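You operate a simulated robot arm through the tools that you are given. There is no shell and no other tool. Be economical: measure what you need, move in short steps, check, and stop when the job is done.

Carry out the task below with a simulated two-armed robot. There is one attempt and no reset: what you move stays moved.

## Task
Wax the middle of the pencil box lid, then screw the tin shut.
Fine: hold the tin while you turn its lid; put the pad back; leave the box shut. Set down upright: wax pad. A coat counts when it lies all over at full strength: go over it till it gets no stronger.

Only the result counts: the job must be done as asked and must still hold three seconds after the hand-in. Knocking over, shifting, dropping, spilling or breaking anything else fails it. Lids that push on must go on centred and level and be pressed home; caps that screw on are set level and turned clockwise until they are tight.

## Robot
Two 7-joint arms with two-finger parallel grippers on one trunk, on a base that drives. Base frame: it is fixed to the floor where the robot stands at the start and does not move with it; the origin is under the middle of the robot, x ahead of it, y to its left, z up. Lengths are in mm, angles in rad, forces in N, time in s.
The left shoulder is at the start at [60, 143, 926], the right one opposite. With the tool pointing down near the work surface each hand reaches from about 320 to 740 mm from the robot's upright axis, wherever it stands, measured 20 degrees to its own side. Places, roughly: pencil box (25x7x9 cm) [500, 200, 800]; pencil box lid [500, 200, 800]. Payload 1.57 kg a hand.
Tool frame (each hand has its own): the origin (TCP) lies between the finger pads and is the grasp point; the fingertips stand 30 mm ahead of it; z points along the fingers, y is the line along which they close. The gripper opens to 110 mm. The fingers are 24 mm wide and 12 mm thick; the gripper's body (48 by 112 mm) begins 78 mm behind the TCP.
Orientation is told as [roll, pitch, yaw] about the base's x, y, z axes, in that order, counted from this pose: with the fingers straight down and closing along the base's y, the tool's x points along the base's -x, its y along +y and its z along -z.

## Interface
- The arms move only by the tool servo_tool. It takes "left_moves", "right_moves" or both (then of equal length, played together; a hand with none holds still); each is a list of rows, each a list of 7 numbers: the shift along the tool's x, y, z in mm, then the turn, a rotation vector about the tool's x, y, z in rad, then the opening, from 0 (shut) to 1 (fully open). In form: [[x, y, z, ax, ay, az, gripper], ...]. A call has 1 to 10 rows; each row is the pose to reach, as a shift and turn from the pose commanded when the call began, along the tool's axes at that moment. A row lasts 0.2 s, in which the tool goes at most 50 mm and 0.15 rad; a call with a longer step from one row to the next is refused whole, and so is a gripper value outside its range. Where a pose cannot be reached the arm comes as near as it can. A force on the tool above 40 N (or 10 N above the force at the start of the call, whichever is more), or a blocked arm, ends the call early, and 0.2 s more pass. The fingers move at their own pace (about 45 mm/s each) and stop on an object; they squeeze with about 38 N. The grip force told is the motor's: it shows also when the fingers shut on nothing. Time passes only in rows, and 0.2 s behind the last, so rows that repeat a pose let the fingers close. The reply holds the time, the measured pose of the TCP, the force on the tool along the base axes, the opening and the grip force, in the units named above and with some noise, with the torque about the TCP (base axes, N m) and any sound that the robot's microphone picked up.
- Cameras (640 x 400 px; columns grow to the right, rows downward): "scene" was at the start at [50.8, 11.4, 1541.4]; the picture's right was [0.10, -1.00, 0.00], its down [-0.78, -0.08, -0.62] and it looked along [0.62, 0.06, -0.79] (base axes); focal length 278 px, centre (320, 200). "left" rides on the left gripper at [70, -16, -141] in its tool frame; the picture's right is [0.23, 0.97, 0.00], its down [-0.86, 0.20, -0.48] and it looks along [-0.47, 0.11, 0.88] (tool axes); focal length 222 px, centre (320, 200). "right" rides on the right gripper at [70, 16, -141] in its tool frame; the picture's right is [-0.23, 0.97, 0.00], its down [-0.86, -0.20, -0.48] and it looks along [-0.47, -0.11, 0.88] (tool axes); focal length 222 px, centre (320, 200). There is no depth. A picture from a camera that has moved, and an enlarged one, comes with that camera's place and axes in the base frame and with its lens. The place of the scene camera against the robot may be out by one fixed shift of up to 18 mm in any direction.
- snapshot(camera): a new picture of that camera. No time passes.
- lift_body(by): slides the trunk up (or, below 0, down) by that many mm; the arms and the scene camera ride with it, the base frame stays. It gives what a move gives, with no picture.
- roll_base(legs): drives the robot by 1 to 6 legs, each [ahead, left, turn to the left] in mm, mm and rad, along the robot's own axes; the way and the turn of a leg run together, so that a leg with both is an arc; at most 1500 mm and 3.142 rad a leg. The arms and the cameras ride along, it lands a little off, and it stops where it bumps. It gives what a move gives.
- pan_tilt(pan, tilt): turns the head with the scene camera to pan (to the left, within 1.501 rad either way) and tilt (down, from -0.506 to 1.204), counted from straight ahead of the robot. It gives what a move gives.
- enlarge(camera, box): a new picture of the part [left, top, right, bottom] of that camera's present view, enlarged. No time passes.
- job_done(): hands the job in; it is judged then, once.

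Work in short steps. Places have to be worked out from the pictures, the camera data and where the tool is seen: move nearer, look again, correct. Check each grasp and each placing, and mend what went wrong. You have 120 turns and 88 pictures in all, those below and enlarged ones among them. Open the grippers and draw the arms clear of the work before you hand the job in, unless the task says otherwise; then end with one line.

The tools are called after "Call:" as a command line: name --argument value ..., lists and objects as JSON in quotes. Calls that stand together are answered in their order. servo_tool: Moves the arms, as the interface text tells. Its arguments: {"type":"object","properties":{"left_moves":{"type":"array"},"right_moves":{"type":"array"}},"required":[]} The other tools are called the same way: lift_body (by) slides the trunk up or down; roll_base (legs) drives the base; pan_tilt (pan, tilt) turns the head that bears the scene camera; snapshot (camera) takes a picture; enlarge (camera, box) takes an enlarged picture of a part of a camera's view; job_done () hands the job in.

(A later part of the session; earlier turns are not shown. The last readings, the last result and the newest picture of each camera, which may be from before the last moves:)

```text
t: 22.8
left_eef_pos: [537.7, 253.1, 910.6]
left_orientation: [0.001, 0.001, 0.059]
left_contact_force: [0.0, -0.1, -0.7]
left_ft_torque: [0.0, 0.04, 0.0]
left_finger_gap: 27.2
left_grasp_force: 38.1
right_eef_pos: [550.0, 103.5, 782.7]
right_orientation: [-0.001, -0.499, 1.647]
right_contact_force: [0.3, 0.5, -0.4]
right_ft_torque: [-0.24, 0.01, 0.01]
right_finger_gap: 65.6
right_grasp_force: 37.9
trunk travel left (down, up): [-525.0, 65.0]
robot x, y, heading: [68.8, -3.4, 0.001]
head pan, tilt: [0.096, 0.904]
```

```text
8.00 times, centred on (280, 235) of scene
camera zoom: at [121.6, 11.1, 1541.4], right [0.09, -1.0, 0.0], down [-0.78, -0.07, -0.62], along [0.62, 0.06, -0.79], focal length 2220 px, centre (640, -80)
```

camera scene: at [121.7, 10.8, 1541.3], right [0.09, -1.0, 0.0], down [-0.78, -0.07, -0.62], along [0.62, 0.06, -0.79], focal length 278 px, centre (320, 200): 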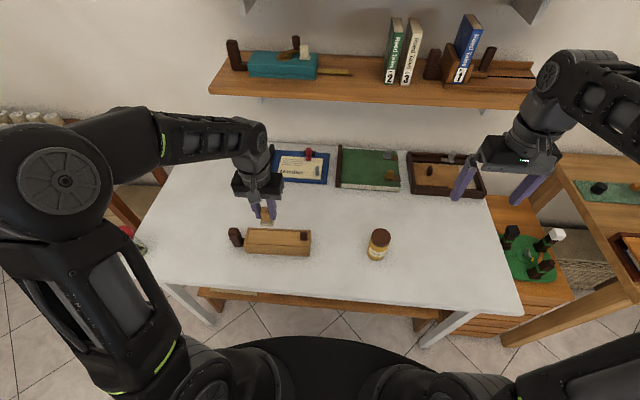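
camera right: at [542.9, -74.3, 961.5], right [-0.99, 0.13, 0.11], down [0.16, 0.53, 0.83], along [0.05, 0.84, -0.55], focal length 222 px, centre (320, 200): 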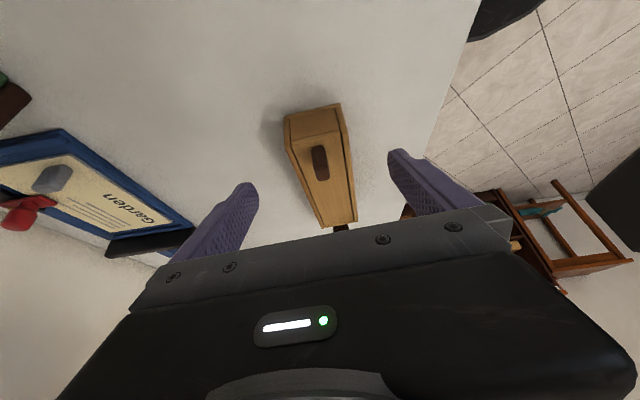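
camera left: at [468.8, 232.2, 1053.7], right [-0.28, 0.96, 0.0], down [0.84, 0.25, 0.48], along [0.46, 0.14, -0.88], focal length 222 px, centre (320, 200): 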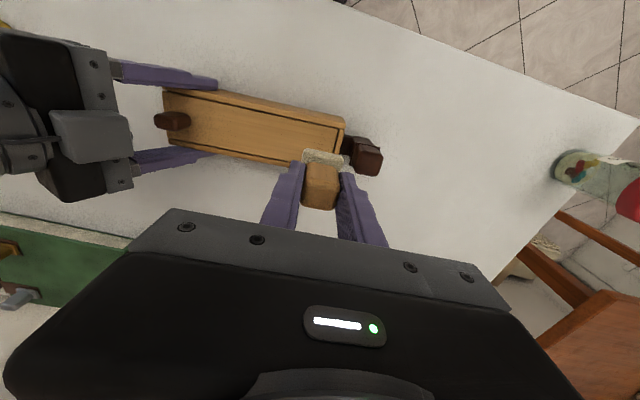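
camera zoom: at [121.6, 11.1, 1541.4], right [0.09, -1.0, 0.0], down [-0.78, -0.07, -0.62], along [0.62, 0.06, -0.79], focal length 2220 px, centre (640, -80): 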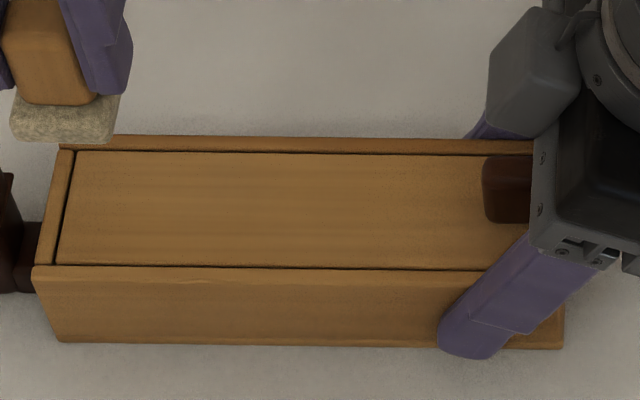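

The first row was too long a step. I redo the stroke with shorter ones.

Call:
servo_tool --left_moves '[[0, -38, 15, 0, 0, 0, 0], [0, -76, 30, 0, 0, 0, 0], [0, -108, 60, 0, 0, 0, 0], [0, -108, 69, 0, 0, 0, 0], [0, -93, 69, 0, 0, 0, 0], [0, -78, 69, 0, 0, 0, 0], [0, -63, 69, 0, 0, 0, 0], [0, -48, 69, 0, 0, 0, 0], [0, -40, 40, 0, 0, 0, 0], [0, -5, 10, 0, 0, 0, 0]]'

Call:
enlarge --camera "scene" --box '[240, 215, 320, 255]'

```text
t: 25.0
left_eef_pos: [537.9, 251.7, 901.0]
left_orientation: [0.0, 0.001, 0.058]
left_contact_force: [1.1, -1.0, -0.3]
left_ft_torque: [0.0, 0.01, -0.01]
left_finger_gap: 27.2
left_grasp_force: 37.6
right_eef_pos: [549.1, 103.0, 782.1]
right_orientation: [0.001, -0.5, 1.645]
right_contact_force: [-0.1, 0.6, 0.3]
right_ft_torque: [-0.26, -0.01, -0.05]
right_finger_gap: 65.8
right_grasp_force: 38.0
trunk travel left (down, up): [-525.0, 65.0]
robot x, y, heading: [70.1, 1.7, -0.002]
head pan, tilt: [0.096, 0.904]
```

```text
8.00 times, centred on (280, 235) of scene
camera zoom: at [121.0, 11.9, 1541.3], right [0.09, -1.0, 0.0], down [-0.78, -0.07, -0.62], along [0.62, 0.06, -0.79], focal length 2220 px, centre (640, -80)
```

zoom: 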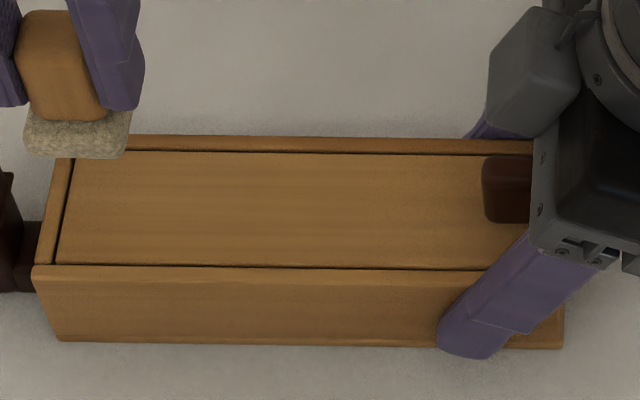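

The pad is definitely dry, so I must open the tin and load it. First I release the box with the right hand and back it off.

Call:
servo_tool --right_moves '[[0, 0, 0, 0, 0, 0, 0.6], [0, 0, 0, 0, 0, 0, 0.85], [0, 0, 0, 0, 0, 0, 0.9], [0, 0, -45, 0, 0, 0, 0.9], [0, 0, -90, 0, 0, 0, 0.9], [0, 0, -135, 0, 0, 0, 0.9], [20, 0, -175, 0, 0, 0, 0.9], [60, 0, -200, 0, 0, 0, 0.9], [100, 0, -220, 0, 0, 0, 0.9]]' --left_moves '[[0, 0, -30, 0, 0, 0, 0], [0, 0, -45, 0, 0, 0, 0], [0, 0, -45, 0, 0, 0, 0], [0, 0, -45, 0, 0, 0, 0], [0, 0, -45, 0, 0, 0, 0], [0, 0, -45, 0, 0, 0, 0], [0, 0, -45, 0, 0, 0, 0], [-20, -20, -45, 0, 0, 0, 0], [-40, -50, -45, 0, 0, 0, 0]]'

Call:
snapshot --camera "scene"

```text
t: 27.0
left_eef_pos: [580.4, 200.5, 946.0]
left_orientation: [0.002, -0.001, 0.057]
left_contact_force: [0.1, 0.0, -0.2]
left_ft_torque: [0.0, 0.02, -0.02]
left_finger_gap: 26.7
left_grasp_force: 37.7
right_eef_pos: [561.4, -92.0, 927.5]
right_orientation: [0.0, -0.501, 1.646]
right_contact_force: [0.5, 0.6, -0.2]
right_ft_torque: [0.01, 0.0, 0.03]
right_finger_gap: 98.9
right_grasp_force: 0.1
trunk travel left (down, up): [-525.0, 65.0]
robot x, y, heading: [70.6, 1.2, -0.003]
head pan, tilt: [0.096, 0.904]
```

```text
49 pictures are left
camera scene: at [121.8, 10.1, 1541.3], right [0.09, -1.0, 0.0], down [-0.78, -0.07, -0.62], along [0.62, 0.06, -0.79], focal length 278 px, centre (320, 200)
```

scene: 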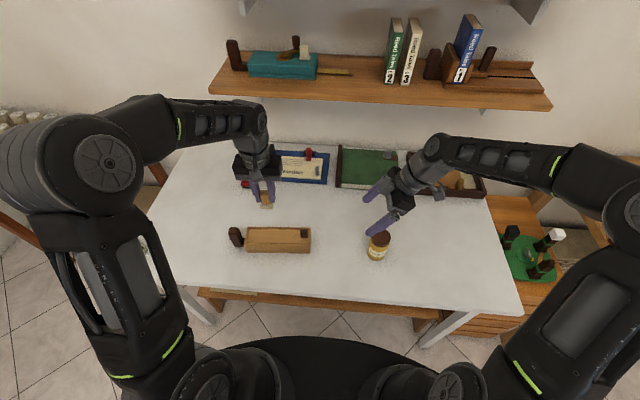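

I move the right hand back and up, untilting it, and carry the pad back over its original place.

Call:
servo_tool --right_moves '[[14, 14, -26, 0, 0.1, 0, 0.9], [28, 28, -52, 0, 0.2, 0, 0.9], [43, 42, -78, 0, 0.3, 0, 0.9], [57, 56, -104, 0, 0.4, 0, 0.9], [71, 70, -130, 0, 0.5, 0, 0.9], [71, 70, -130, 0, 0.5, 0, 0.9], [71, 70, -130, 0, 0.5, 0, 0.9], [71, 70, -130, 0, 0.5, 0, 0.9], [71, 70, -130, 0, 0.5, 0, 0.9], [71, 70, -130, 0, 0.5, 0, 0.9]]' --left_moves '[[0, 0, 0, 0, 0, 0, 0], [0, 0, 0, 0, 0, 0, 0], [-12, -36, 0, 0, 0, 0.057, 0], [-24, -76, 0, 0, 0, 0.057, 0], [-36, -116, 0, 0, 0, 0.057, 0], [-48, -156, 10, 0, 0, 0.057, 0], [-60, -196, 30, 0, 0, 0.057, 0], [-72, -228, 60, 0, 0, 0.057, 0], [-73, -235, 86, 0, 0, 0.057, 0], [-73, -235, 110, 0, 0, 0.057, 0]]'

Call:
snapshot --camera "left"

Call:
snapshot --camera "right"

```text
t: 29.2
left_eef_pos: [669.0, -28.2, 835.4]
left_orientation: [0.0, 0.0, 0.002]
left_contact_force: [1.0, 0.0, -0.9]
left_ft_torque: [0.03, 0.01, 0.02]
left_finger_gap: 26.8
left_grasp_force: 37.6
right_eef_pos: [504.4, -220.6, 1008.7]
right_orientation: [0.0, 0.001, 1.647]
right_contact_force: [0.1, -0.3, 0.4]
right_ft_torque: [0.02, 0.0, 0.04]
right_finger_gap: 99.1
right_grasp_force: 0.0
trunk travel left (down, up): [-525.0, 65.0]
robot x, y, heading: [72.3, -1.0, -0.001]
head pan, tilt: [0.096, 0.904]
```

```text
48 pictures are left
camera left: at [599.1, -45.4, 978.7], right [-0.23, 0.97, 0.0], down [0.85, 0.2, 0.48], along [0.47, 0.11, -0.88], focal length 222 px, centre (320, 200)
```

left: 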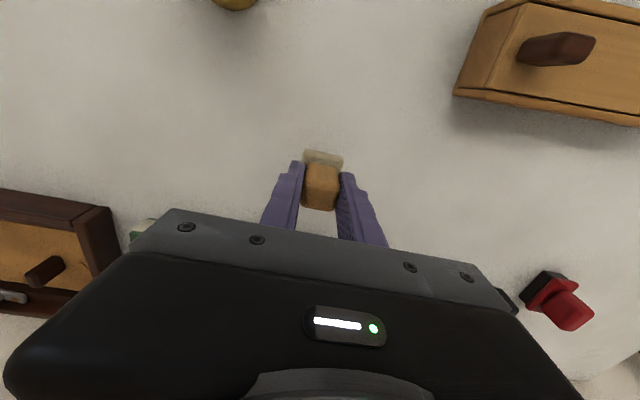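

```text
47 pictures are left
camera right: at [492.6, -291.6, 1149.3], right [-0.99, 0.15, 0.0], down [0.14, 0.87, 0.48], along [0.07, 0.47, -0.88], focal length 222 px, centre (320, 200)
```

right: 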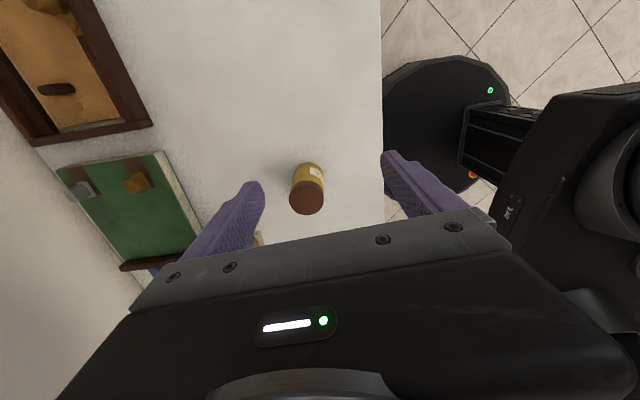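

I lower the pad to the table at (666,-31).

Call:
servo_tool --left_moves '[[3, -2, 20, 0, 0, 0, 0], [3, -2, 40, 0, 0, 0, 0], [3, -2, 43, 0, 0, 0, 0], [3, -2, 45, 0, 0, 0, 0]]'

```text
t: 30.2
left_eef_pos: [665.7, -30.8, 791.6]
left_orientation: [-0.001, -0.001, 0.0]
left_contact_force: [0.4, 0.5, 0.0]
left_ft_torque: [0.01, -0.01, 0.01]
left_finger_gap: 26.8
left_grasp_force: 37.5
right_eef_pos: [503.3, -220.9, 1008.7]
right_orientation: [0.0, -0.001, 1.647]
right_contact_force: [0.1, -0.1, -0.2]
right_ft_torque: [-0.03, -0.01, 0.03]
right_finger_gap: 98.9
right_grasp_force: 0.1
trunk travel left (down, up): [-525.0, 65.0]
robot x, y, heading: [72.0, 0.3, -0.001]
head pan, tilt: [0.096, 0.904]
```

No contact yet, so I continue in 1 mm steps.

Call:
servo_tool --left_moves '[[0, 0, 1, 0, 0, 0, 0], [0, 0, 2, 0, 0, 0, 0], [0, 0, 2.5, 0, 0, 0, 0]]'

```text
t: 31.0
left_eef_pos: [664.2, -30.4, 790.9]
left_orientation: [0.0, -0.004, 0.003]
left_contact_force: [-1.1, 1.2, 9.0]
left_ft_torque: [0.08, 0.0, 0.04]
left_finger_gap: 27.0
left_grasp_force: 37.8
right_eef_pos: [503.0, -221.8, 1009.1]
right_orientation: [0.0, 0.0, 1.645]
right_contact_force: [0.4, 0.6, -0.6]
right_ft_torque: [-0.02, 0.01, 0.03]
right_finger_gap: 98.8
right_grasp_force: 0.1
trunk travel left (down, up): [-525.0, 65.0]
robot x, y, heading: [68.8, -1.6, -0.0]
head pan, tilt: [0.096, 0.904]
```

The pad is on the table. I open, then lift away, starting the yaw for holding the tin.

Call:
servo_tool --left_moves '[[0, 0, 2, 0, 0, 0, 0.3], [0, 0, 2, 0, 0, 0, 0.5], [0, 0, -40, 0, 0, 0, 0.5], [0, 0, -85, 0, 0, 0, 0.6], [0, 0, -130, 0, 0, 0, 0.7], [30, 10, -150, 0, 0, 0.15, 0.8], [60, 20, -150, 0, 0, 0.3, 0.8], [90, 30, -150, 0, 0, 0.45, 0.8], [110, 40, -150, 0, 0, 0.6, 0.8], [115, 60, -150, 0, 0, 0.75, 0.8]]'

Call:
servo_tool --left_moves '[[0, 0, 0, 0, 0, 0.15, 0.8], [0, 0, 0, 0, 0, 0.3, 0.8], [0, 0, 0, 0, 0, 0.45, 0.8], [0, 0, 0, 0, 0, 0.6, 0.8], [0, 0, 0, 0, 0, 0.75, 0.8], [0, 0, 0, 0, 0, 0.82, 0.8]]'

Call:
snapshot --camera "scene"

```text
t: 33.2
left_eef_pos: [548.7, 29.2, 940.2]
left_orientation: [0.002, 0.0, -0.753]
left_contact_force: [0.4, 0.3, 0.0]
left_ft_torque: [0.0, -0.02, 0.03]
left_finger_gap: 87.8
left_grasp_force: 0.0
right_eef_pos: [504.3, -220.5, 1007.4]
right_orientation: [0.001, 0.0, 1.646]
right_contact_force: [0.0, 0.4, -0.1]
right_ft_torque: [0.01, 0.02, 0.0]
right_finger_gap: 99.0
right_grasp_force: 0.1
trunk travel left (down, up): [-525.0, 65.0]
robot x, y, heading: [72.0, -1.9, 0.001]
head pan, tilt: [0.096, 0.904]
```

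```text
t: 34.6
left_eef_pos: [550.2, 29.5, 939.3]
left_orientation: [0.003, -0.001, -1.571]
left_contact_force: [-0.1, -0.1, -0.2]
left_ft_torque: [-0.01, 0.02, 0.0]
left_finger_gap: 87.9
left_grasp_force: 0.0
right_eef_pos: [504.5, -220.4, 1007.8]
right_orientation: [0.001, -0.001, 1.647]
right_contact_force: [-0.2, 0.6, -0.7]
right_ft_torque: [0.01, 0.0, -0.01]
right_finger_gap: 98.9
right_grasp_force: 0.1
trunk travel left (down, up): [-525.0, 65.0]
robot x, y, heading: [69.3, -1.4, -0.003]
head pan, tilt: [0.096, 0.904]
```

```text
46 pictures are left
camera scene: at [121.4, 11.1, 1541.4], right [0.09, -1.0, 0.0], down [-0.78, -0.07, -0.62], along [0.62, 0.06, -0.79], focal length 278 px, centre (320, 200)
```

scene: 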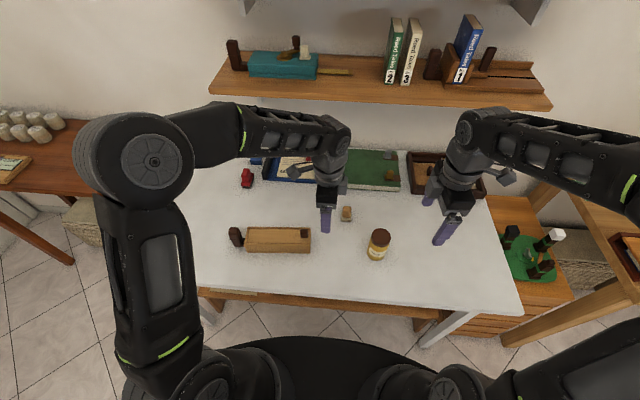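

I tilt the left hand 1.0 rad so its fingers point toward −y, and bring it high over the tin at about (536,-134). The right hand moves aside.

Call:
servo_tool --left_moves '[[-23, -2, 5, 0, -0.143, 0, 1], [-46, -4, 10, 0, -0.286, 0, 1], [-70, -6, 15, 0, -0.429, 0, 1], [-93, -8, 20, 0, -0.572, 0, 1], [-117, -10, 25, 0, -0.715, 0, 1], [-140, -12, 32, 0, -0.858, 0, 1], [-163, -14, 39, 0, -1.0, 0, 1], [-163, -14, 39, 0, -1.0, 0, 1]]' --right_moves '[[40, 0, 0, 0, 0, 0, 0.9], [80, 0, 0, 0, 0, 0, 0.9], [80, 0, 0, 0, 0, 0, 0.9], [80, 0, 0, 0, 0, 0, 0.9], [80, 0, 0, 0, 0, 0, 0.9], [80, 0, 0, 0, 0, 0, 0.9], [80, 0, 0, 0, 0, 0, 0.9], [80, 0, 0, 0, 0, 0, 0.9]]'

Call:
snapshot --camera "left"

Call:
snapshot --camera "right"

```text
t: 36.4
left_eef_pos: [535.9, -135.9, 902.9]
left_orientation: [0.002, -1.002, -1.571]
left_contact_force: [0.1, -0.4, -0.3]
left_ft_torque: [0.01, 0.03, 0.01]
left_finger_gap: 109.6
left_grasp_force: 0.0
right_eef_pos: [510.1, -298.7, 1005.6]
right_orientation: [-0.001, -0.002, 1.646]
right_contact_force: [-0.4, 0.4, 0.3]
right_ft_torque: [-0.05, -0.01, 0.0]
right_finger_gap: 99.1
right_grasp_force: 0.0
trunk travel left (down, up): [-525.0, 65.0]
robot x, y, heading: [70.3, -2.5, -0.004]
head pan, tilt: [0.096, 0.904]
```

```text
45 pictures are left
camera left: at [518.9, 20.9, 921.2], right [0.97, 0.12, -0.19], down [0.2, -0.06, 0.98], along [0.11, -0.99, -0.08], focal length 222 px, centre (320, 200)
```

left: 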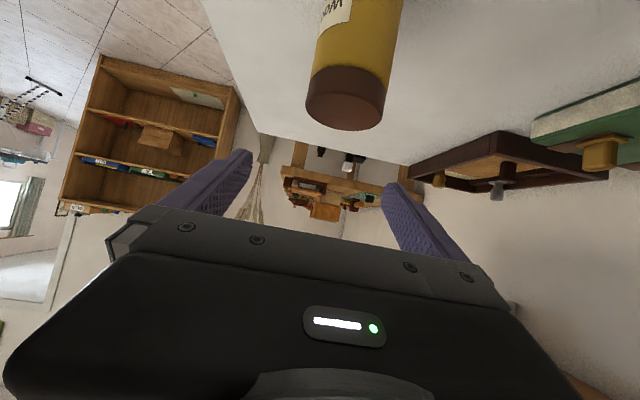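

```text
44 pictures are left
camera right: at [498.6, -369.7, 1147.0], right [-0.99, 0.15, 0.0], down [0.14, 0.87, 0.48], along [0.07, 0.47, -0.88], focal length 222 px, centre (320, 200)
```

right: 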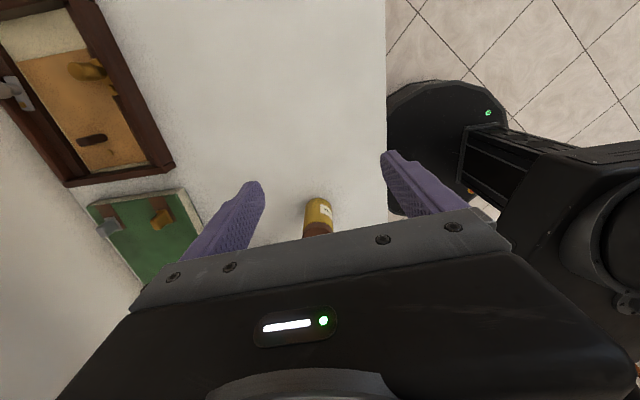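

From the left camera the tin is at x≈540, y≈-134. I shift +4 mm and descend vertically so the fingers straddle the body.

Call:
servo_tool --left_moves '[[35, 4, 22, 0, 0, 0, 1], [70, 4, 45, 0, 0, 0, 1], [100, 4, 64, 0, 0, 0, 1], [107, 4, 69, 0, 0, 0, 1], [107, 4, 69, 0, 0, 0, 0.9]]'

Call:
snapshot --camera "left"

Call:
enlarge --camera "scene" --box '[320, 200, 440, 275]'

```text
t: 37.6
left_eef_pos: [540.2, -135.3, 773.5]
left_orientation: [0.003, -0.999, -1.572]
left_contact_force: [-0.6, 0.7, -0.1]
left_ft_torque: [-0.03, 0.0, -0.01]
left_finger_gap: 99.0
left_grasp_force: 0.0
right_eef_pos: [509.5, -298.2, 1006.0]
right_orientation: [-0.001, 0.001, 1.645]
right_contact_force: [0.3, -0.7, -0.2]
right_ft_torque: [-0.01, 0.0, 0.01]
right_finger_gap: 99.2
right_grasp_force: 0.1
trunk travel left (down, up): [-525.0, 65.0]
robot x, y, heading: [70.6, 1.0, -0.002]
head pan, tilt: [0.096, 0.904]
```

```text
43 pictures are left
camera left: at [523.6, 21.0, 792.8], right [0.97, 0.12, -0.19], down [0.2, -0.06, 0.98], along [0.11, -0.99, -0.08], focal length 222 px, centre (320, 200)
```

left: 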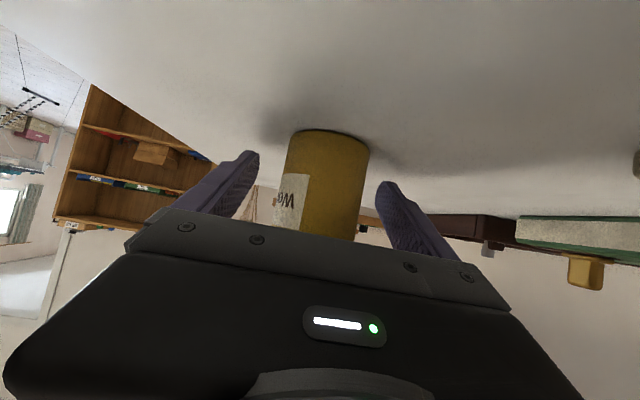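

```text
5.33 times, centred on (380, 238) of scene
camera zoom: at [121.4, 11.1, 1541.4], right [0.09, -1.0, 0.0], down [-0.78, -0.07, -0.62], along [0.62, 0.06, -0.79], focal length 1480 px, centre (0, 0)
```

zoom: 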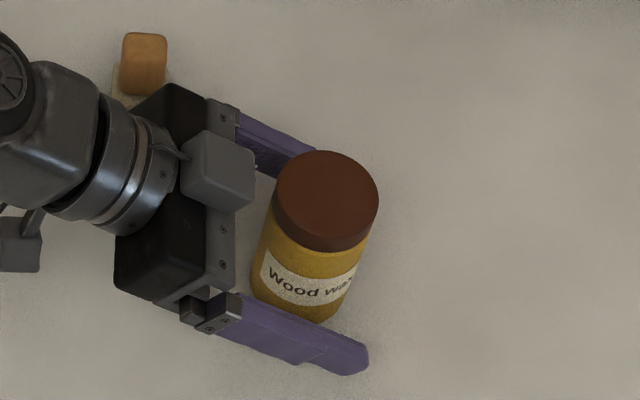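

The tin is nearly centred between the fingers. I shift +2 mm and close on the body.

Call:
servo_tool --left_moves '[[0, 2, 0, 0, 0, 0, 0.75], [0, 2, 0, 0, 0, 0, 0.65], [0, 2, 0, 0, 0, 0, 0.55], [0, 2, 0, 0, 0, 0, 0.45], [0, 2, 0, 0, 0, 0, 0.35], [0, 2, 0, 0, 0, 0, 0.3]]'

Call:
enlarge --camera "scene" --box '[320, 200, 440, 275]'

```text
t: 39.0
left_eef_pos: [542.1, -135.3, 774.2]
left_orientation: [0.002, -1.0, -1.57]
left_contact_force: [-0.2, 0.1, 0.5]
left_ft_torque: [-0.02, 0.05, 0.0]
left_finger_gap: 54.2
left_grasp_force: 37.4
right_eef_pos: [511.0, -298.6, 1006.1]
right_orientation: [-0.001, 0.0, 1.646]
right_contact_force: [0.5, -0.3, -0.6]
right_ft_torque: [-0.01, 0.02, -0.02]
right_finger_gap: 98.9
right_grasp_force: 0.0
trunk travel left (down, up): [-525.0, 65.0]
robot x, y, heading: [70.7, 0.3, -0.0]
head pan, tilt: [0.096, 0.904]
```

```text
5.33 times, centred on (380, 238) of scene
camera zoom: at [121.4, 11.1, 1541.4], right [0.09, -1.0, 0.0], down [-0.78, -0.07, -0.62], along [0.62, 0.06, -0.79], focal length 1480 px, centre (0, 0)
```

zoom: 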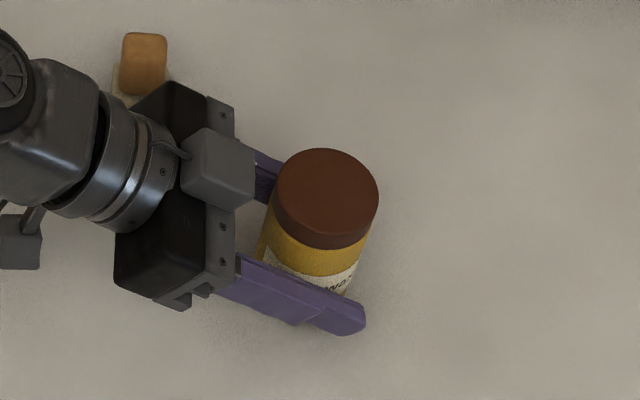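

The tin is held (54 mm diameter, x≈542). Now I bring the right hand over the lid, turning to yaw 0.3 so it can unscrew counterclockwise.

Call:
servo_tool --right_moves '[[-18, -5, 8, 0, 0, 0.15, 0.9], [-36, -10, 16, 0, 0, 0.3, 0.9], [-54, -14, 25, 0, 0, 0.45, 0.9], [-72, -19, 33, 0, 0, 0.6, 0.9], [-90, -24, 42, 0, 0, 0.75, 0.9], [-108, -29, 50, 0, 0, 0.9, 0.9], [-126, -34, 58, 0, 0, 1.05, 0.9], [-144, -38, 67, 0, 0, 1.2, 0.9], [-162, -43, 76, 0, 0, 1.346, 0.9], [-162, -43, 76, 0, 0, 1.346, 0.9]]'

Call:
snapshot --camera "right"

```text
t: 41.2
left_eef_pos: [542.0, -134.9, 773.4]
left_orientation: [0.002, -1.0, -1.571]
left_contact_force: [-0.5, -0.8, 1.0]
left_ft_torque: [-0.03, 0.02, -0.01]
left_finger_gap: 54.0
left_grasp_force: 37.7
right_eef_pos: [540.6, -135.6, 929.2]
right_orientation: [-0.001, 0.002, 0.298]
right_contact_force: [-0.1, 0.4, 0.4]
right_ft_torque: [0.04, 0.02, -0.02]
right_finger_gap: 99.1
right_grasp_force: 0.1
trunk travel left (down, up): [-525.0, 65.0]
robot x, y, heading: [71.2, 0.7, -0.006]
head pan, tilt: [0.096, 0.904]
```

```text
40 pictures are left
camera right: at [468.4, -139.3, 1070.9], right [-0.07, 1.0, 0.0], down [0.88, 0.06, 0.48], along [0.48, 0.03, -0.88], focal length 222 px, centre (320, 200)
```

right: 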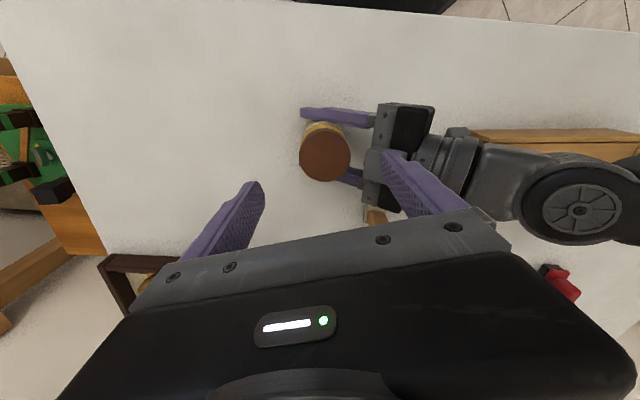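

The lid is centred at about (541.5,-131), 54 mm across, with its top near 838. I rotate to yaw 0.8 to clear the left palm, narrow the fingers and descend partway.

Call:
servo_tool --right_moves '[[-2, 4, 10, 0, 0, -0.15, 0.8], [-2, 4, 20, 0, 0, -0.3, 0.7], [-2, 4, 35, 0, 0, -0.45, 0.65], [-2, 4, 50, 0, 0, -0.5, 0.65], [-2, 4, 50, 0, 0, -0.5, 0.65]]'

Call:
enlarge --camera "right" --box '[200, 80, 440, 230]'

Call:
enlarge --camera "scene" --box '[320, 200, 440, 275]'

```text
t: 42.4
left_eef_pos: [542.1, -134.7, 773.7]
left_orientation: [0.003, -0.999, -1.572]
left_contact_force: [-0.5, 0.1, 1.0]
left_ft_torque: [0.0, 0.04, 0.01]
left_finger_gap: 53.8
left_grasp_force: 37.6
right_eef_pos: [541.7, -131.1, 880.1]
right_orientation: [-0.001, 0.0, 0.8]
right_contact_force: [0.2, -0.5, 0.0]
right_ft_torque: [0.01, 0.0, -0.05]
right_finger_gap: 71.5
right_grasp_force: 0.1
trunk travel left (down, up): [-525.0, 65.0]
robot x, y, heading: [70.0, -3.0, -0.003]
head pan, tilt: [0.096, 0.904]
```

```text
2.67 times, centred on (320, 155) of right
camera zoom: at [480.8, -168.9, 1020.8], right [-0.54, 0.84, 0.0], down [0.74, 0.47, 0.48], along [0.4, 0.26, -0.88], focal length 592 px, centre (320, 320)
```

zoom: 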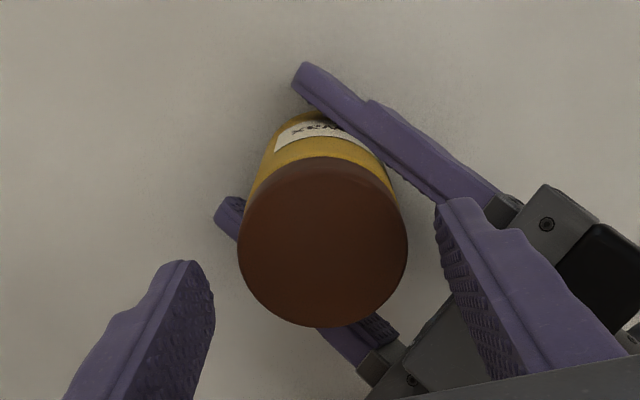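

```text
5.33 times, centred on (380, 238) of scene
camera zoom: at [121.4, 11.1, 1541.4], right [0.09, -1.0, 0.0], down [-0.78, -0.07, -0.62], along [0.62, 0.06, -0.79], focal length 1480 px, centre (0, 0)
```

zoom: 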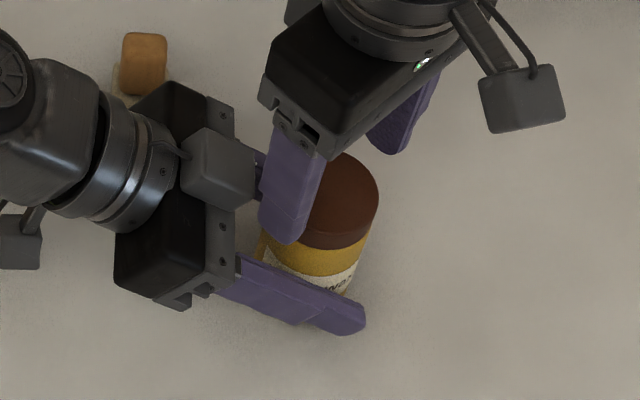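

The lid is centred between the fingers. To stay clear of the left hand's palm block I work between yaw 1.0 and 2.1. I rotate to 1.0, descend to TCP 855 and close on the lid.

Call:
servo_tool --right_moves '[[-0.7, 0.7, 0, 0, 0, -0.15, 0.63], [-0.7, 0.7, 5, 0, 0, -0.22, 0.63], [-0.7, 0.7, 15, 0, 0, -0.22, 0.63], [-0.7, 0.7, 25, 0, 0, -0.22, 0.63], [-0.7, 0.7, 25, 0, 0, -0.22, 0.5], [-0.7, 0.7, 25, 0, 0, -0.22, 0.4], [-0.7, 0.7, 25, 0, 0, -0.22, 0.4]]'

Call:
enlarge --camera "scene" --box '[320, 200, 440, 275]'

```text
t: 44.0
left_eef_pos: [541.5, -134.6, 774.1]
left_orientation: [0.001, -0.999, -1.57]
left_contact_force: [-3.1, 2.8, 2.9]
left_ft_torque: [-0.03, -0.05, -0.01]
left_finger_gap: 54.1
left_grasp_force: 37.8
right_eef_pos: [540.7, -129.6, 853.5]
right_orientation: [0.0, 0.0, 1.017]
right_contact_force: [3.4, -3.6, -0.6]
right_ft_torque: [-0.15, -0.18, 0.01]
right_finger_gap: 54.6
right_grasp_force: 29.1
trunk travel left (down, up): [-525.0, 65.0]
robot x, y, heading: [72.6, 0.8, -0.001]
head pan, tilt: [0.096, 0.904]
```

```text
5.33 times, centred on (380, 238) of scene
camera zoom: at [121.5, 11.1, 1541.4], right [0.09, -1.0, 0.0], down [-0.78, -0.07, -0.62], along [0.62, 0.06, -0.79], focal length 1480 px, centre (0, 0)
```

zoom: 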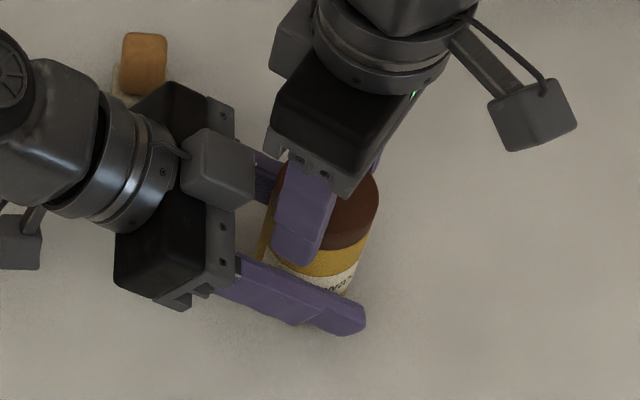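

The lid is gripped at 54.6 mm with little side load. I rotate counterclockwise by 1.05 rad.

Call:
servo_tool --right_moves '[[0, 0, 0, 0, 0, -0.1, 0.4], [0, 0, 0, 0, 0, -0.22, 0.4], [0, 0, 0, 0, 0, -0.36, 0.4], [0, 0, 0, 0, 0, -0.5, 0.4], [0, 0, 0, 0, 0, -0.64, 0.4], [0, 0, 0, 0, 0, -0.78, 0.4], [0, 0, 0, 0, 0, -0.92, 0.4], [0, 0, 0, 0, 0, -1.05, 0.4]]'

```text
t: 45.8
left_eef_pos: [541.7, -134.8, 773.6]
left_orientation: [-0.001, -0.999, -1.569]
left_contact_force: [-4.4, -1.8, 0.3]
left_ft_torque: [0.08, 0.0, 0.49]
left_finger_gap: 54.3
left_grasp_force: 37.3
right_eef_pos: [542.5, -129.0, 855.8]
right_orientation: [0.0, 0.001, 2.072]
right_contact_force: [4.3, 1.0, -0.6]
right_ft_torque: [0.08, -0.31, -0.43]
right_finger_gap: 54.5
right_grasp_force: 38.8
trunk travel left (down, up): [-525.0, 65.0]
robot x, y, heading: [70.0, -1.5, -0.001]
head pan, tilt: [0.096, 0.904]
```

The torque was −0.43 N·m, so the lid was turning with friction. I open, swing back and regrip.

Call:
servo_tool --right_moves '[[0, 0, 0, 0, 0, 0, 0.6], [0, 0, 0, 0, 0, 0, 0.62], [0, 0, 0, 0, 0, 0.14, 0.62], [0, 0, 0, 0, 0, 0.28, 0.62], [0, 0, 0, 0, 0, 0.42, 0.62], [0, 0, 0, 0, 0, 0.56, 0.62], [0, 0, 0, 0, 0, 0.7, 0.62], [0, 0, 0, 0, 0, 0.84, 0.62], [0, 0, 0, 0, 0, 0.98, 0.62], [0, 0, 0, 0, 0, 1.12, 0.62]]'

Call:
servo_tool --right_moves '[[0, 0, 0, 0, 0, 0, 0.4], [0, 0, 0, 0, 0, 0, 0.4], [0, 0, 0, 0, 0, -0.1, 0.4], [0, 0, 0, 0, 0, -0.25, 0.4], [0, 0, 0, 0, 0, -0.4, 0.4], [0, 0, 0, 0, 0, -0.55, 0.4], [0, 0, 0, 0, 0, -0.7, 0.4], [0, 0, 0, 0, 0, -0.85, 0.4], [0, 0, 0, 0, 0, -1.0, 0.4], [0, 0, 0, 0, 0, -1.12, 0.4]]'

Call:
enlarge --camera "right" --box '[200, 80, 440, 230]'

```text
t: 48.0
left_eef_pos: [541.7, -133.6, 773.8]
left_orientation: [0.002, -0.999, -1.57]
left_contact_force: [0.3, -0.1, -0.3]
left_ft_torque: [0.01, 0.05, -0.02]
left_finger_gap: 54.3
left_grasp_force: 37.8
right_eef_pos: [542.4, -129.7, 855.7]
right_orientation: [0.0, -0.001, 0.947]
right_contact_force: [0.4, 0.5, -0.5]
right_ft_torque: [-0.03, 0.0, -0.01]
right_finger_gap: 68.2
right_grasp_force: 0.0
trunk travel left (down, up): [-525.0, 65.0]
robot x, y, heading: [71.7, 0.6, 0.001]
head pan, tilt: [0.096, 0.904]
```

```text
t: 50.2
left_eef_pos: [542.1, -135.1, 773.1]
left_orientation: [0.005, -1.0, -1.572]
left_contact_force: [1.2, -0.3, -1.1]
left_ft_torque: [-0.03, -0.01, 0.33]
left_finger_gap: 54.8
left_grasp_force: 37.8
right_eef_pos: [542.2, -129.0, 855.0]
right_orientation: [-0.001, 0.0, 2.075]
right_contact_force: [-0.7, -0.1, 1.8]
right_ft_torque: [0.03, 0.1, -0.37]
right_finger_gap: 54.3
right_grasp_force: 37.9
trunk travel left (down, up): [-525.0, 65.0]
robot x, y, heading: [72.4, -0.0, -0.002]
head pan, tilt: [0.096, 0.904]
```

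```text
2.67 times, centred on (320, 155) of right
camera zoom: at [560.4, -197.8, 996.3], right [-0.96, -0.27, 0.0], down [-0.24, 0.85, 0.48], along [-0.13, 0.46, -0.88], focal length 592 px, centre (320, 320)
```

zoom: 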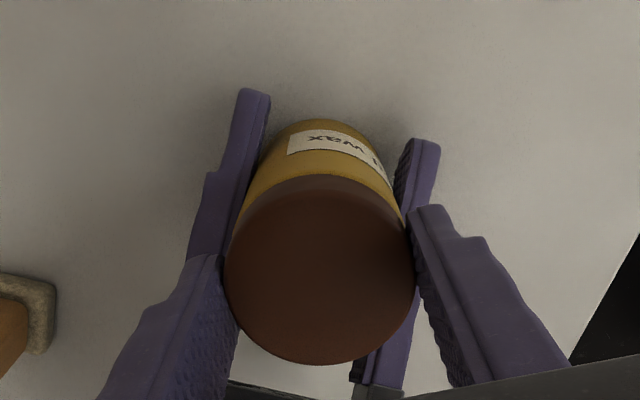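

The torque persists (−0.37 N·m), so the threads are still engaged. I make another cycle and check the label for tin rotation.

Call:
servo_tool --right_moves '[[0, 0, 0, 0, 0, 0, 0.6], [0, 0, 0, 0, 0, 0, 0.62], [0, 0, 0, 0, 0, 0.14, 0.62], [0, 0, 0, 0, 0, 0.28, 0.62], [0, 0, 0, 0, 0, 0.42, 0.62], [0, 0, 0, 0, 0, 0.56, 0.62], [0, 0, 0, 0, 0, 0.7, 0.62], [0, 0, 0, 0, 0, 0.84, 0.62], [0, 0, 0, 0, 0, 0.98, 0.62], [0, 0, 0, 0, 0, 1.12, 0.62]]'

Call:
servo_tool --right_moves '[[0, 0, 0, 0, 0, 0, 0.4], [0, 0, 0, 0, 0, 0, 0.4], [0, 0, 0, 0, 0, -0.1, 0.4], [0, 0, 0, 0, 0, -0.25, 0.4], [0, 0, 0, 0, 0, -0.4, 0.4], [0, 0, 0, 0, 0, -0.55, 0.4], [0, 0, 0, 0, 0, -0.7, 0.4], [0, 0, 0, 0, 0, -0.85, 0.4], [0, 0, 0, 0, 0, -1.0, 0.4], [0, 0, 0, 0, 0, -1.12, 0.4]]'

Call:
enlarge --camera "right" --box '[200, 80, 440, 230]'

```text
t: 52.4
left_eef_pos: [541.0, -134.7, 773.7]
left_orientation: [0.002, -1.001, -1.57]
left_contact_force: [-0.4, -0.2, -0.9]
left_ft_torque: [-0.01, 0.01, -0.03]
left_finger_gap: 54.8
left_grasp_force: 37.7
right_eef_pos: [541.9, -128.7, 854.6]
right_orientation: [0.0, 0.0, 0.947]
right_contact_force: [-0.1, 0.2, 1.1]
right_ft_torque: [0.02, 0.01, 0.02]
right_finger_gap: 68.3
right_grasp_force: 0.0
trunk travel left (down, up): [-525.0, 65.0]
robot x, y, heading: [72.5, 2.7, -0.003]
head pan, tilt: [0.096, 0.904]
```

```text
t: 54.6
left_eef_pos: [542.6, -134.8, 772.9]
left_orientation: [0.001, -1.0, -1.57]
left_contact_force: [4.7, 1.2, -1.8]
left_ft_torque: [-0.24, 0.18, 0.83]
left_finger_gap: 54.2
left_grasp_force: 37.9
right_eef_pos: [542.6, -128.2, 854.0]
right_orientation: [0.0, -0.001, 2.069]
right_contact_force: [-3.6, -0.4, 0.9]
right_ft_torque: [0.12, 0.1, -0.82]
right_finger_gap: 54.4
right_grasp_force: 38.3
trunk travel left (down, up): [-525.0, 65.0]
robot x, y, heading: [69.7, -0.6, -0.002]
head pan, tilt: [0.096, 0.904]
```

```text
2.67 times, centred on (320, 155) of right
camera zoom: at [560.4, -198.2, 996.2], right [-0.96, -0.27, 0.0], down [-0.23, 0.85, 0.48], along [-0.13, 0.46, -0.88], focal length 592 px, centre (320, 320)
```

zoom: 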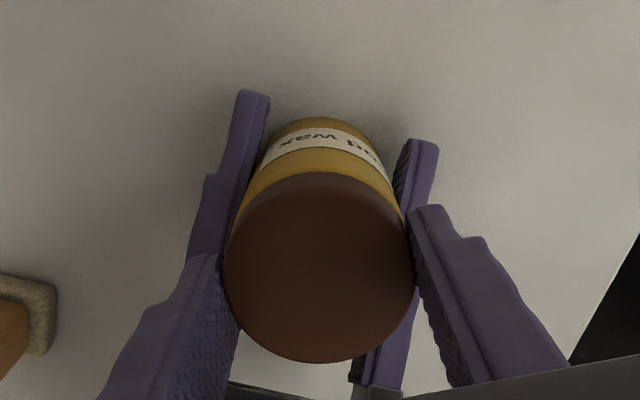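

The label shows the tin slipped a little in the left grip. I make another cycle and read the torque mid-stroke.

Call:
servo_tool --right_moves '[[0, 0, 0, 0, 0, 0, 0.6], [0, 0, 0, 0, 0, 0, 0.62], [0, 0, 0, 0, 0, 0.14, 0.62], [0, 0, 0, 0, 0, 0.28, 0.62], [0, 0, 0, 0, 0, 0.42, 0.62], [0, 0, 0, 0, 0, 0.56, 0.62], [0, 0, 0, 0, 0, 0.7, 0.62], [0, 0, 0, 0, 0, 0.84, 0.62], [0, 0, 0, 0, 0, 0.98, 0.62], [0, 0, 0, 0, 0, 1.12, 0.62]]'

Call:
servo_tool --right_moves '[[0, 0, 0, 0, 0, 0, 0.4], [0, 0, 0, 0, 0, 0, 0.4], [0, 0, 0, 0, 0, -0.1, 0.4], [0, 0, 0, 0, 0, -0.2, 0.4], [0, 0, 0, 0, 0, -0.3, 0.4]]'

Call:
servo_tool --right_moves '[[0, 0, 0, 0, 0, -0.12, 0.4], [0, 0, 0, 0, 0, -0.24, 0.4], [0, 0, 0, 0, 0, -0.36, 0.4], [0, 0, 0, 0, 0, -0.48, 0.4], [0, 0, 0, 0, 0, -0.6, 0.4], [0, 0, 0, 0, 0, -0.72, 0.4], [0, 0, 0, 0, 0, -0.82, 0.4]]'

Call:
enlarge --camera "right" --box '[200, 80, 440, 230]'

```text
t: 56.8
left_eef_pos: [540.4, -134.7, 773.6]
left_orientation: [0.002, -1.0, -1.572]
left_contact_force: [0.7, -0.4, -0.6]
left_ft_torque: [0.02, -0.01, 0.02]
left_finger_gap: 54.2
left_grasp_force: 38.0
right_eef_pos: [542.4, -129.5, 855.4]
right_orientation: [-0.001, 0.0, 0.947]
right_contact_force: [-0.5, 0.5, -0.6]
right_ft_torque: [0.0, -0.01, -0.01]
right_finger_gap: 68.1
right_grasp_force: 0.1
trunk travel left (down, up): [-525.0, 65.0]
robot x, y, heading: [72.7, -1.8, -0.001]
head pan, tilt: [0.096, 0.904]
```

```text
t: 58.0
left_eef_pos: [542.5, -134.5, 773.1]
left_orientation: [-0.001, -1.0, -1.568]
left_contact_force: [-1.1, 2.4, 0.0]
left_ft_torque: [-0.21, -0.12, 1.28]
left_finger_gap: 54.5
left_grasp_force: 37.8
right_eef_pos: [541.4, -129.0, 855.5]
right_orientation: [0.0, 0.001, 1.249]
right_contact_force: [1.5, -2.0, -0.1]
right_ft_torque: [0.07, -0.1, -1.28]
right_finger_gap: 53.7
right_grasp_force: 37.9
trunk travel left (down, up): [-525.0, 65.0]
robot x, y, heading: [70.0, -1.2, 0.001]
head pan, tilt: [0.096, 0.904]
```

```text
t: 59.6
left_eef_pos: [541.9, -134.6, 774.1]
left_orientation: [0.002, -1.0, -1.572]
left_contact_force: [-3.1, -1.1, 3.1]
left_ft_torque: [-0.13, -0.12, 0.64]
left_finger_gap: 54.2
left_grasp_force: 37.9
right_eef_pos: [541.1, -129.9, 855.5]
right_orientation: [-0.001, 0.001, 2.073]
right_contact_force: [2.0, 0.9, -4.5]
right_ft_torque: [0.14, -0.1, -0.66]
right_finger_gap: 54.1
right_grasp_force: 37.9
trunk travel left (down, up): [-525.0, 65.0]
robot x, y, heading: [73.6, 0.2, 0.001]
head pan, tilt: [0.096, 0.904]
```

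```text
2.67 times, centred on (320, 155) of right
camera zoom: at [560.5, -197.9, 996.7], right [-0.96, -0.27, 0.0], down [-0.23, 0.85, 0.48], along [-0.13, 0.46, -0.88], focal length 592 px, centre (320, 320)
```

zoom: 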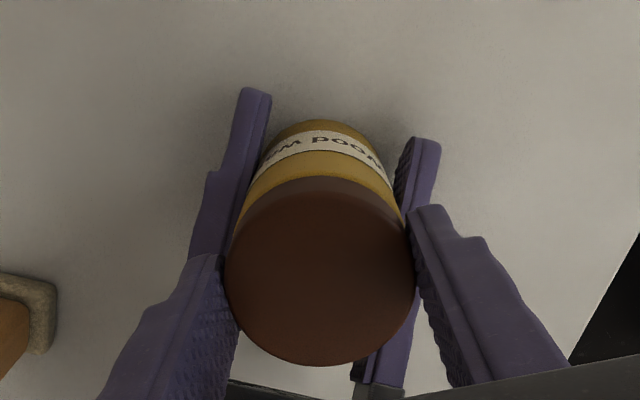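

The torque was low at first and then rose sharply, so the lid may be at the end of its thread. I try lifting it gently.

Call:
servo_tool --right_moves '[[0, 0, -1.5, 0, 0, 0.03, 0.4], [0, 0, -3, 0, 0, 0.03, 0.4], [0, 0, -5, 0, 0, 0.03, 0.4]]'

Call:
enlarge --camera "right" --box '[200, 80, 440, 230]'

```text
t: 60.4
left_eef_pos: [542.1, -135.3, 776.0]
left_orientation: [0.005, -1.002, -1.573]
left_contact_force: [-8.6, 4.2, 29.5]
left_ft_torque: [-0.02, -0.48, 0.1]
left_finger_gap: 54.2
left_grasp_force: 37.9
right_eef_pos: [540.6, -129.4, 858.7]
right_orientation: [0.002, 0.001, 2.039]
right_contact_force: [9.4, -4.1, -30.4]
right_ft_torque: [-0.16, -0.28, -0.03]
right_finger_gap: 54.2
right_grasp_force: 37.4
trunk travel left (down, up): [-525.0, 65.0]
robot x, y, heading: [71.2, -0.7, -0.001]
head pan, tilt: [0.096, 0.904]
```

```text
2.67 times, centred on (320, 155) of right
camera zoom: at [557.8, -198.7, 1000.3], right [-0.97, -0.24, 0.0], down [-0.21, 0.85, 0.48], along [-0.12, 0.46, -0.88], focal length 592 px, centre (320, 320)
```

zoom: 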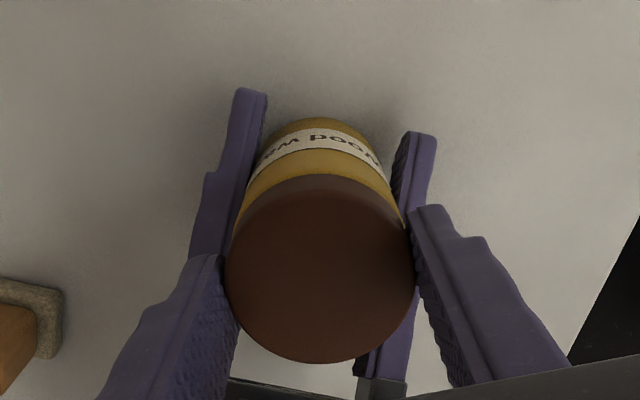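

The lid did not lift. Re-measuring from this view, its top is near z≈847 and its bottom near ≈831, so my fingertips (825) were also gripping the body. I let down, open, raise to TCP ≈863 and swing back.

Call:
servo_tool --right_moves '[[0, 0, 2.5, 0, 0, 0, 0.4], [0, 0, 5, 0, 0, 0, 0.62], [0, 0, 5, 0, 0, 0, 0.62], [0, 0, -3, 0, 0, 0.14, 0.62], [0, 0, -3, 0, 0, 0.29, 0.62], [0, 0, -3, 0, 0, 0.44, 0.62], [0, 0, -3, 0, 0, 0.59, 0.62], [0, 0, -3, 0, 0, 0.74, 0.62], [0, 0, -3, 0, 0, 0.89, 0.62], [0, 0, -3, 0, 0, 1.04, 0.62]]'

Call:
servo_tool --right_moves '[[0, 0, 0, 0, 0, 0, 0.4], [0, 0, 0, 0, 0, 0, 0.4], [0, 0, 0, 0, 0, -0.1, 0.4], [0, 0, 0, 0, 0, -0.2, 0.4], [0, 0, 0, 0, 0, -0.3, 0.4], [0, 0, 0, 0, 0, -0.4, 0.4]]'

Call:
servo_tool --right_moves '[[0, 0, 0, 0, 0, -0.12, 0.4], [0, 0, 0, 0, 0, -0.24, 0.4], [0, 0, 0, 0, 0, -0.36, 0.4], [0, 0, 0, 0, 0, -0.48, 0.4], [0, 0, 0, 0, 0, -0.6, 0.4], [0, 0, 0, 0, 0, -0.7, 0.4]]'

Call:
enlarge --camera "right" --box '[200, 80, 440, 230]'

```text
t: 62.6
left_eef_pos: [542.1, -134.4, 773.0]
left_orientation: [0.002, -1.001, -1.569]
left_contact_force: [-0.2, 0.7, -0.7]
left_ft_torque: [0.02, 0.01, -0.01]
left_finger_gap: 54.0
left_grasp_force: 38.0
right_eef_pos: [542.8, -129.5, 862.3]
right_orientation: [0.0, -0.002, 0.998]
right_contact_force: [0.2, 0.1, 1.3]
right_ft_torque: [0.0, -0.02, -0.02]
right_finger_gap: 68.2
right_grasp_force: 0.0
trunk travel left (down, up): [-525.0, 65.0]
robot x, y, heading: [70.7, 5.2, 0.003]
head pan, tilt: [0.096, 0.904]
```

```text
t: 64.0
left_eef_pos: [541.0, -135.2, 773.8]
left_orientation: [0.001, -1.0, -1.571]
left_contact_force: [3.5, -7.5, 1.0]
left_ft_torque: [0.54, 0.17, -0.03]
left_finger_gap: 54.0
left_grasp_force: 38.1
right_eef_pos: [541.4, -127.9, 862.7]
right_orientation: [0.001, -0.001, 1.401]
right_contact_force: [-4.7, 8.5, -0.4]
right_ft_torque: [0.22, 0.12, 0.02]
right_finger_gap: 52.6
right_grasp_force: 38.3
trunk travel left (down, up): [-525.0, 65.0]
robot x, y, heading: [68.0, -2.0, -0.006]
head pan, tilt: [0.096, 0.904]
```

```text
t: 65.4
left_eef_pos: [541.8, -135.4, 773.3]
left_orientation: [0.002, -1.002, -1.572]
left_contact_force: [6.4, -12.9, -1.5]
left_ft_torque: [0.73, 0.38, -0.05]
left_finger_gap: 54.1
left_grasp_force: 37.9
right_eef_pos: [542.0, -127.8, 863.1]
right_orientation: [0.0, -0.002, 2.1]
right_contact_force: [-6.7, 13.0, 0.0]
right_ft_torque: [0.42, 0.23, -0.02]
right_finger_gap: 52.6
right_grasp_force: 37.7
trunk travel left (down, up): [-525.0, 65.0]
robot x, y, heading: [71.2, 0.9, 0.001]
head pan, tilt: [0.096, 0.904]
```

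```text
2.67 times, centred on (320, 155) of right
camera zoom: at [562.6, -197.0, 1004.2], right [-0.95, -0.3, 0.0], down [-0.26, 0.84, 0.48], along [-0.14, 0.46, -0.88], focal length 592 px, centre (320, 320)
```

zoom: 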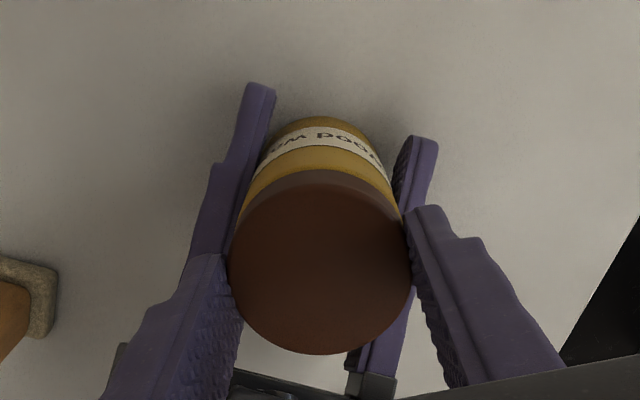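

The gap is now 52.6 mm and the torque is nil, so only the lid is gripped and it turns freely. Earlier I had been gripping the body. I try lifting gently.

Call:
servo_tool --right_moves '[[0, 0, -1.5, 0, 0, 0, 0.4], [0, 0, -3, 0, 0, 0, 0.4], [0, 0, -5, 0, 0, 0, 0.4]]'

```text
t: 66.2
left_eef_pos: [541.3, -136.8, 777.2]
left_orientation: [0.005, -1.004, -1.575]
left_contact_force: [-2.8, -8.4, 25.5]
left_ft_torque: [0.67, 0.15, -0.05]
left_finger_gap: 54.1
left_grasp_force: 37.8
right_eef_pos: [539.4, -131.4, 865.8]
right_orientation: [0.0, 0.0, 2.101]
right_contact_force: [2.7, 9.0, -26.4]
right_ft_torque: [0.21, -0.35, 0.0]
right_finger_gap: 52.5
right_grasp_force: 38.1
trunk travel left (down, up): [-525.0, 65.0]
robot x, y, heading: [71.0, -0.4, 0.007]
head pan, tilt: [0.096, 0.904]
```

The lid is still threaded. I lower back and continue with unscrewing cycles.

Call:
servo_tool --right_moves '[[0, 0, 4.5, 0, 0, 0, 0.55], [0, 0, 4.5, 0, 0, 0, 0.62], [0, 0, 4.5, 0, 0, 0.14, 0.62], [0, 0, 4.5, 0, 0, 0.28, 0.62], [0, 0, 4.5, 0, 0, 0.42, 0.62], [0, 0, 4.5, 0, 0, 0.56, 0.62], [0, 0, 4.5, 0, 0, 0.7, 0.62], [0, 0, 4.5, 0, 0, 0.84, 0.62], [0, 0, 4.5, 0, 0, 0.98, 0.62], [0, 0, 4.5, 0, 0, 1.12, 0.62]]'

Call:
servo_tool --right_moves '[[0, 0, 0, 0, 0, 0, 0.4], [0, 0, 0, 0, 0, 0, 0.4], [0, 0, 0, 0, 0, -0.15, 0.4], [0, 0, 0, 0, 0, -0.3, 0.4], [0, 0, 0, 0, 0, -0.45, 0.4], [0, 0, 0, 0, 0, -0.6, 0.4], [0, 0, 0, 0, 0, -0.75, 0.4], [0, 0, 0, 0, 0, -0.9, 0.4], [0, 0, 0, 0, 0, -1.05, 0.4], [0, 0, 0, 0, 0, -1.2, 0.4]]'

Call:
enlarge --camera "right" --box '[200, 80, 440, 230]'

```text
t: 68.4
left_eef_pos: [541.3, -133.5, 774.5]
left_orientation: [0.002, -1.0, -1.57]
left_contact_force: [-0.6, -0.1, -1.8]
left_ft_torque: [0.0, 0.05, 0.01]
left_finger_gap: 54.2
left_grasp_force: 38.4
right_eef_pos: [542.7, -128.8, 863.1]
right_orientation: [0.001, 0.001, 0.977]
right_contact_force: [0.0, -1.6, 0.9]
right_ft_torque: [0.0, -0.01, -0.01]
right_finger_gap: 68.0
right_grasp_force: 0.1
trunk travel left (down, up): [-525.0, 65.0]
robot x, y, heading: [68.6, 0.7, -0.0]
head pan, tilt: [0.096, 0.904]
```

```text
t: 70.6
left_eef_pos: [542.2, -134.5, 772.7]
left_orientation: [0.001, -1.001, -1.57]
left_contact_force: [5.3, -8.2, -7.4]
left_ft_torque: [0.4, 0.39, -0.03]
left_finger_gap: 54.1
left_grasp_force: 38.3
right_eef_pos: [540.6, -129.4, 863.2]
right_orientation: [-0.001, -0.003, 2.183]
right_contact_force: [-4.1, 8.4, 5.8]
right_ft_torque: [0.25, 0.14, -0.02]
right_finger_gap: 51.3
right_grasp_force: 37.9
trunk travel left (down, up): [-525.0, 65.0]
robot x, y, heading: [70.5, 2.1, -0.001]
head pan, tilt: [0.096, 0.904]
```

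```text
2.67 times, centred on (320, 155) of right
camera zoom: at [568.3, -195.1, 1005.2], right [-0.93, -0.37, 0.0], down [-0.33, 0.81, 0.48], along [-0.18, 0.44, -0.88], focal length 592 px, centre (320, 320)
```

zoom: 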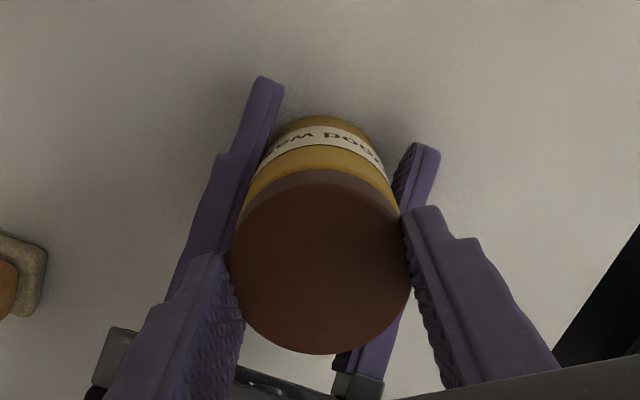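

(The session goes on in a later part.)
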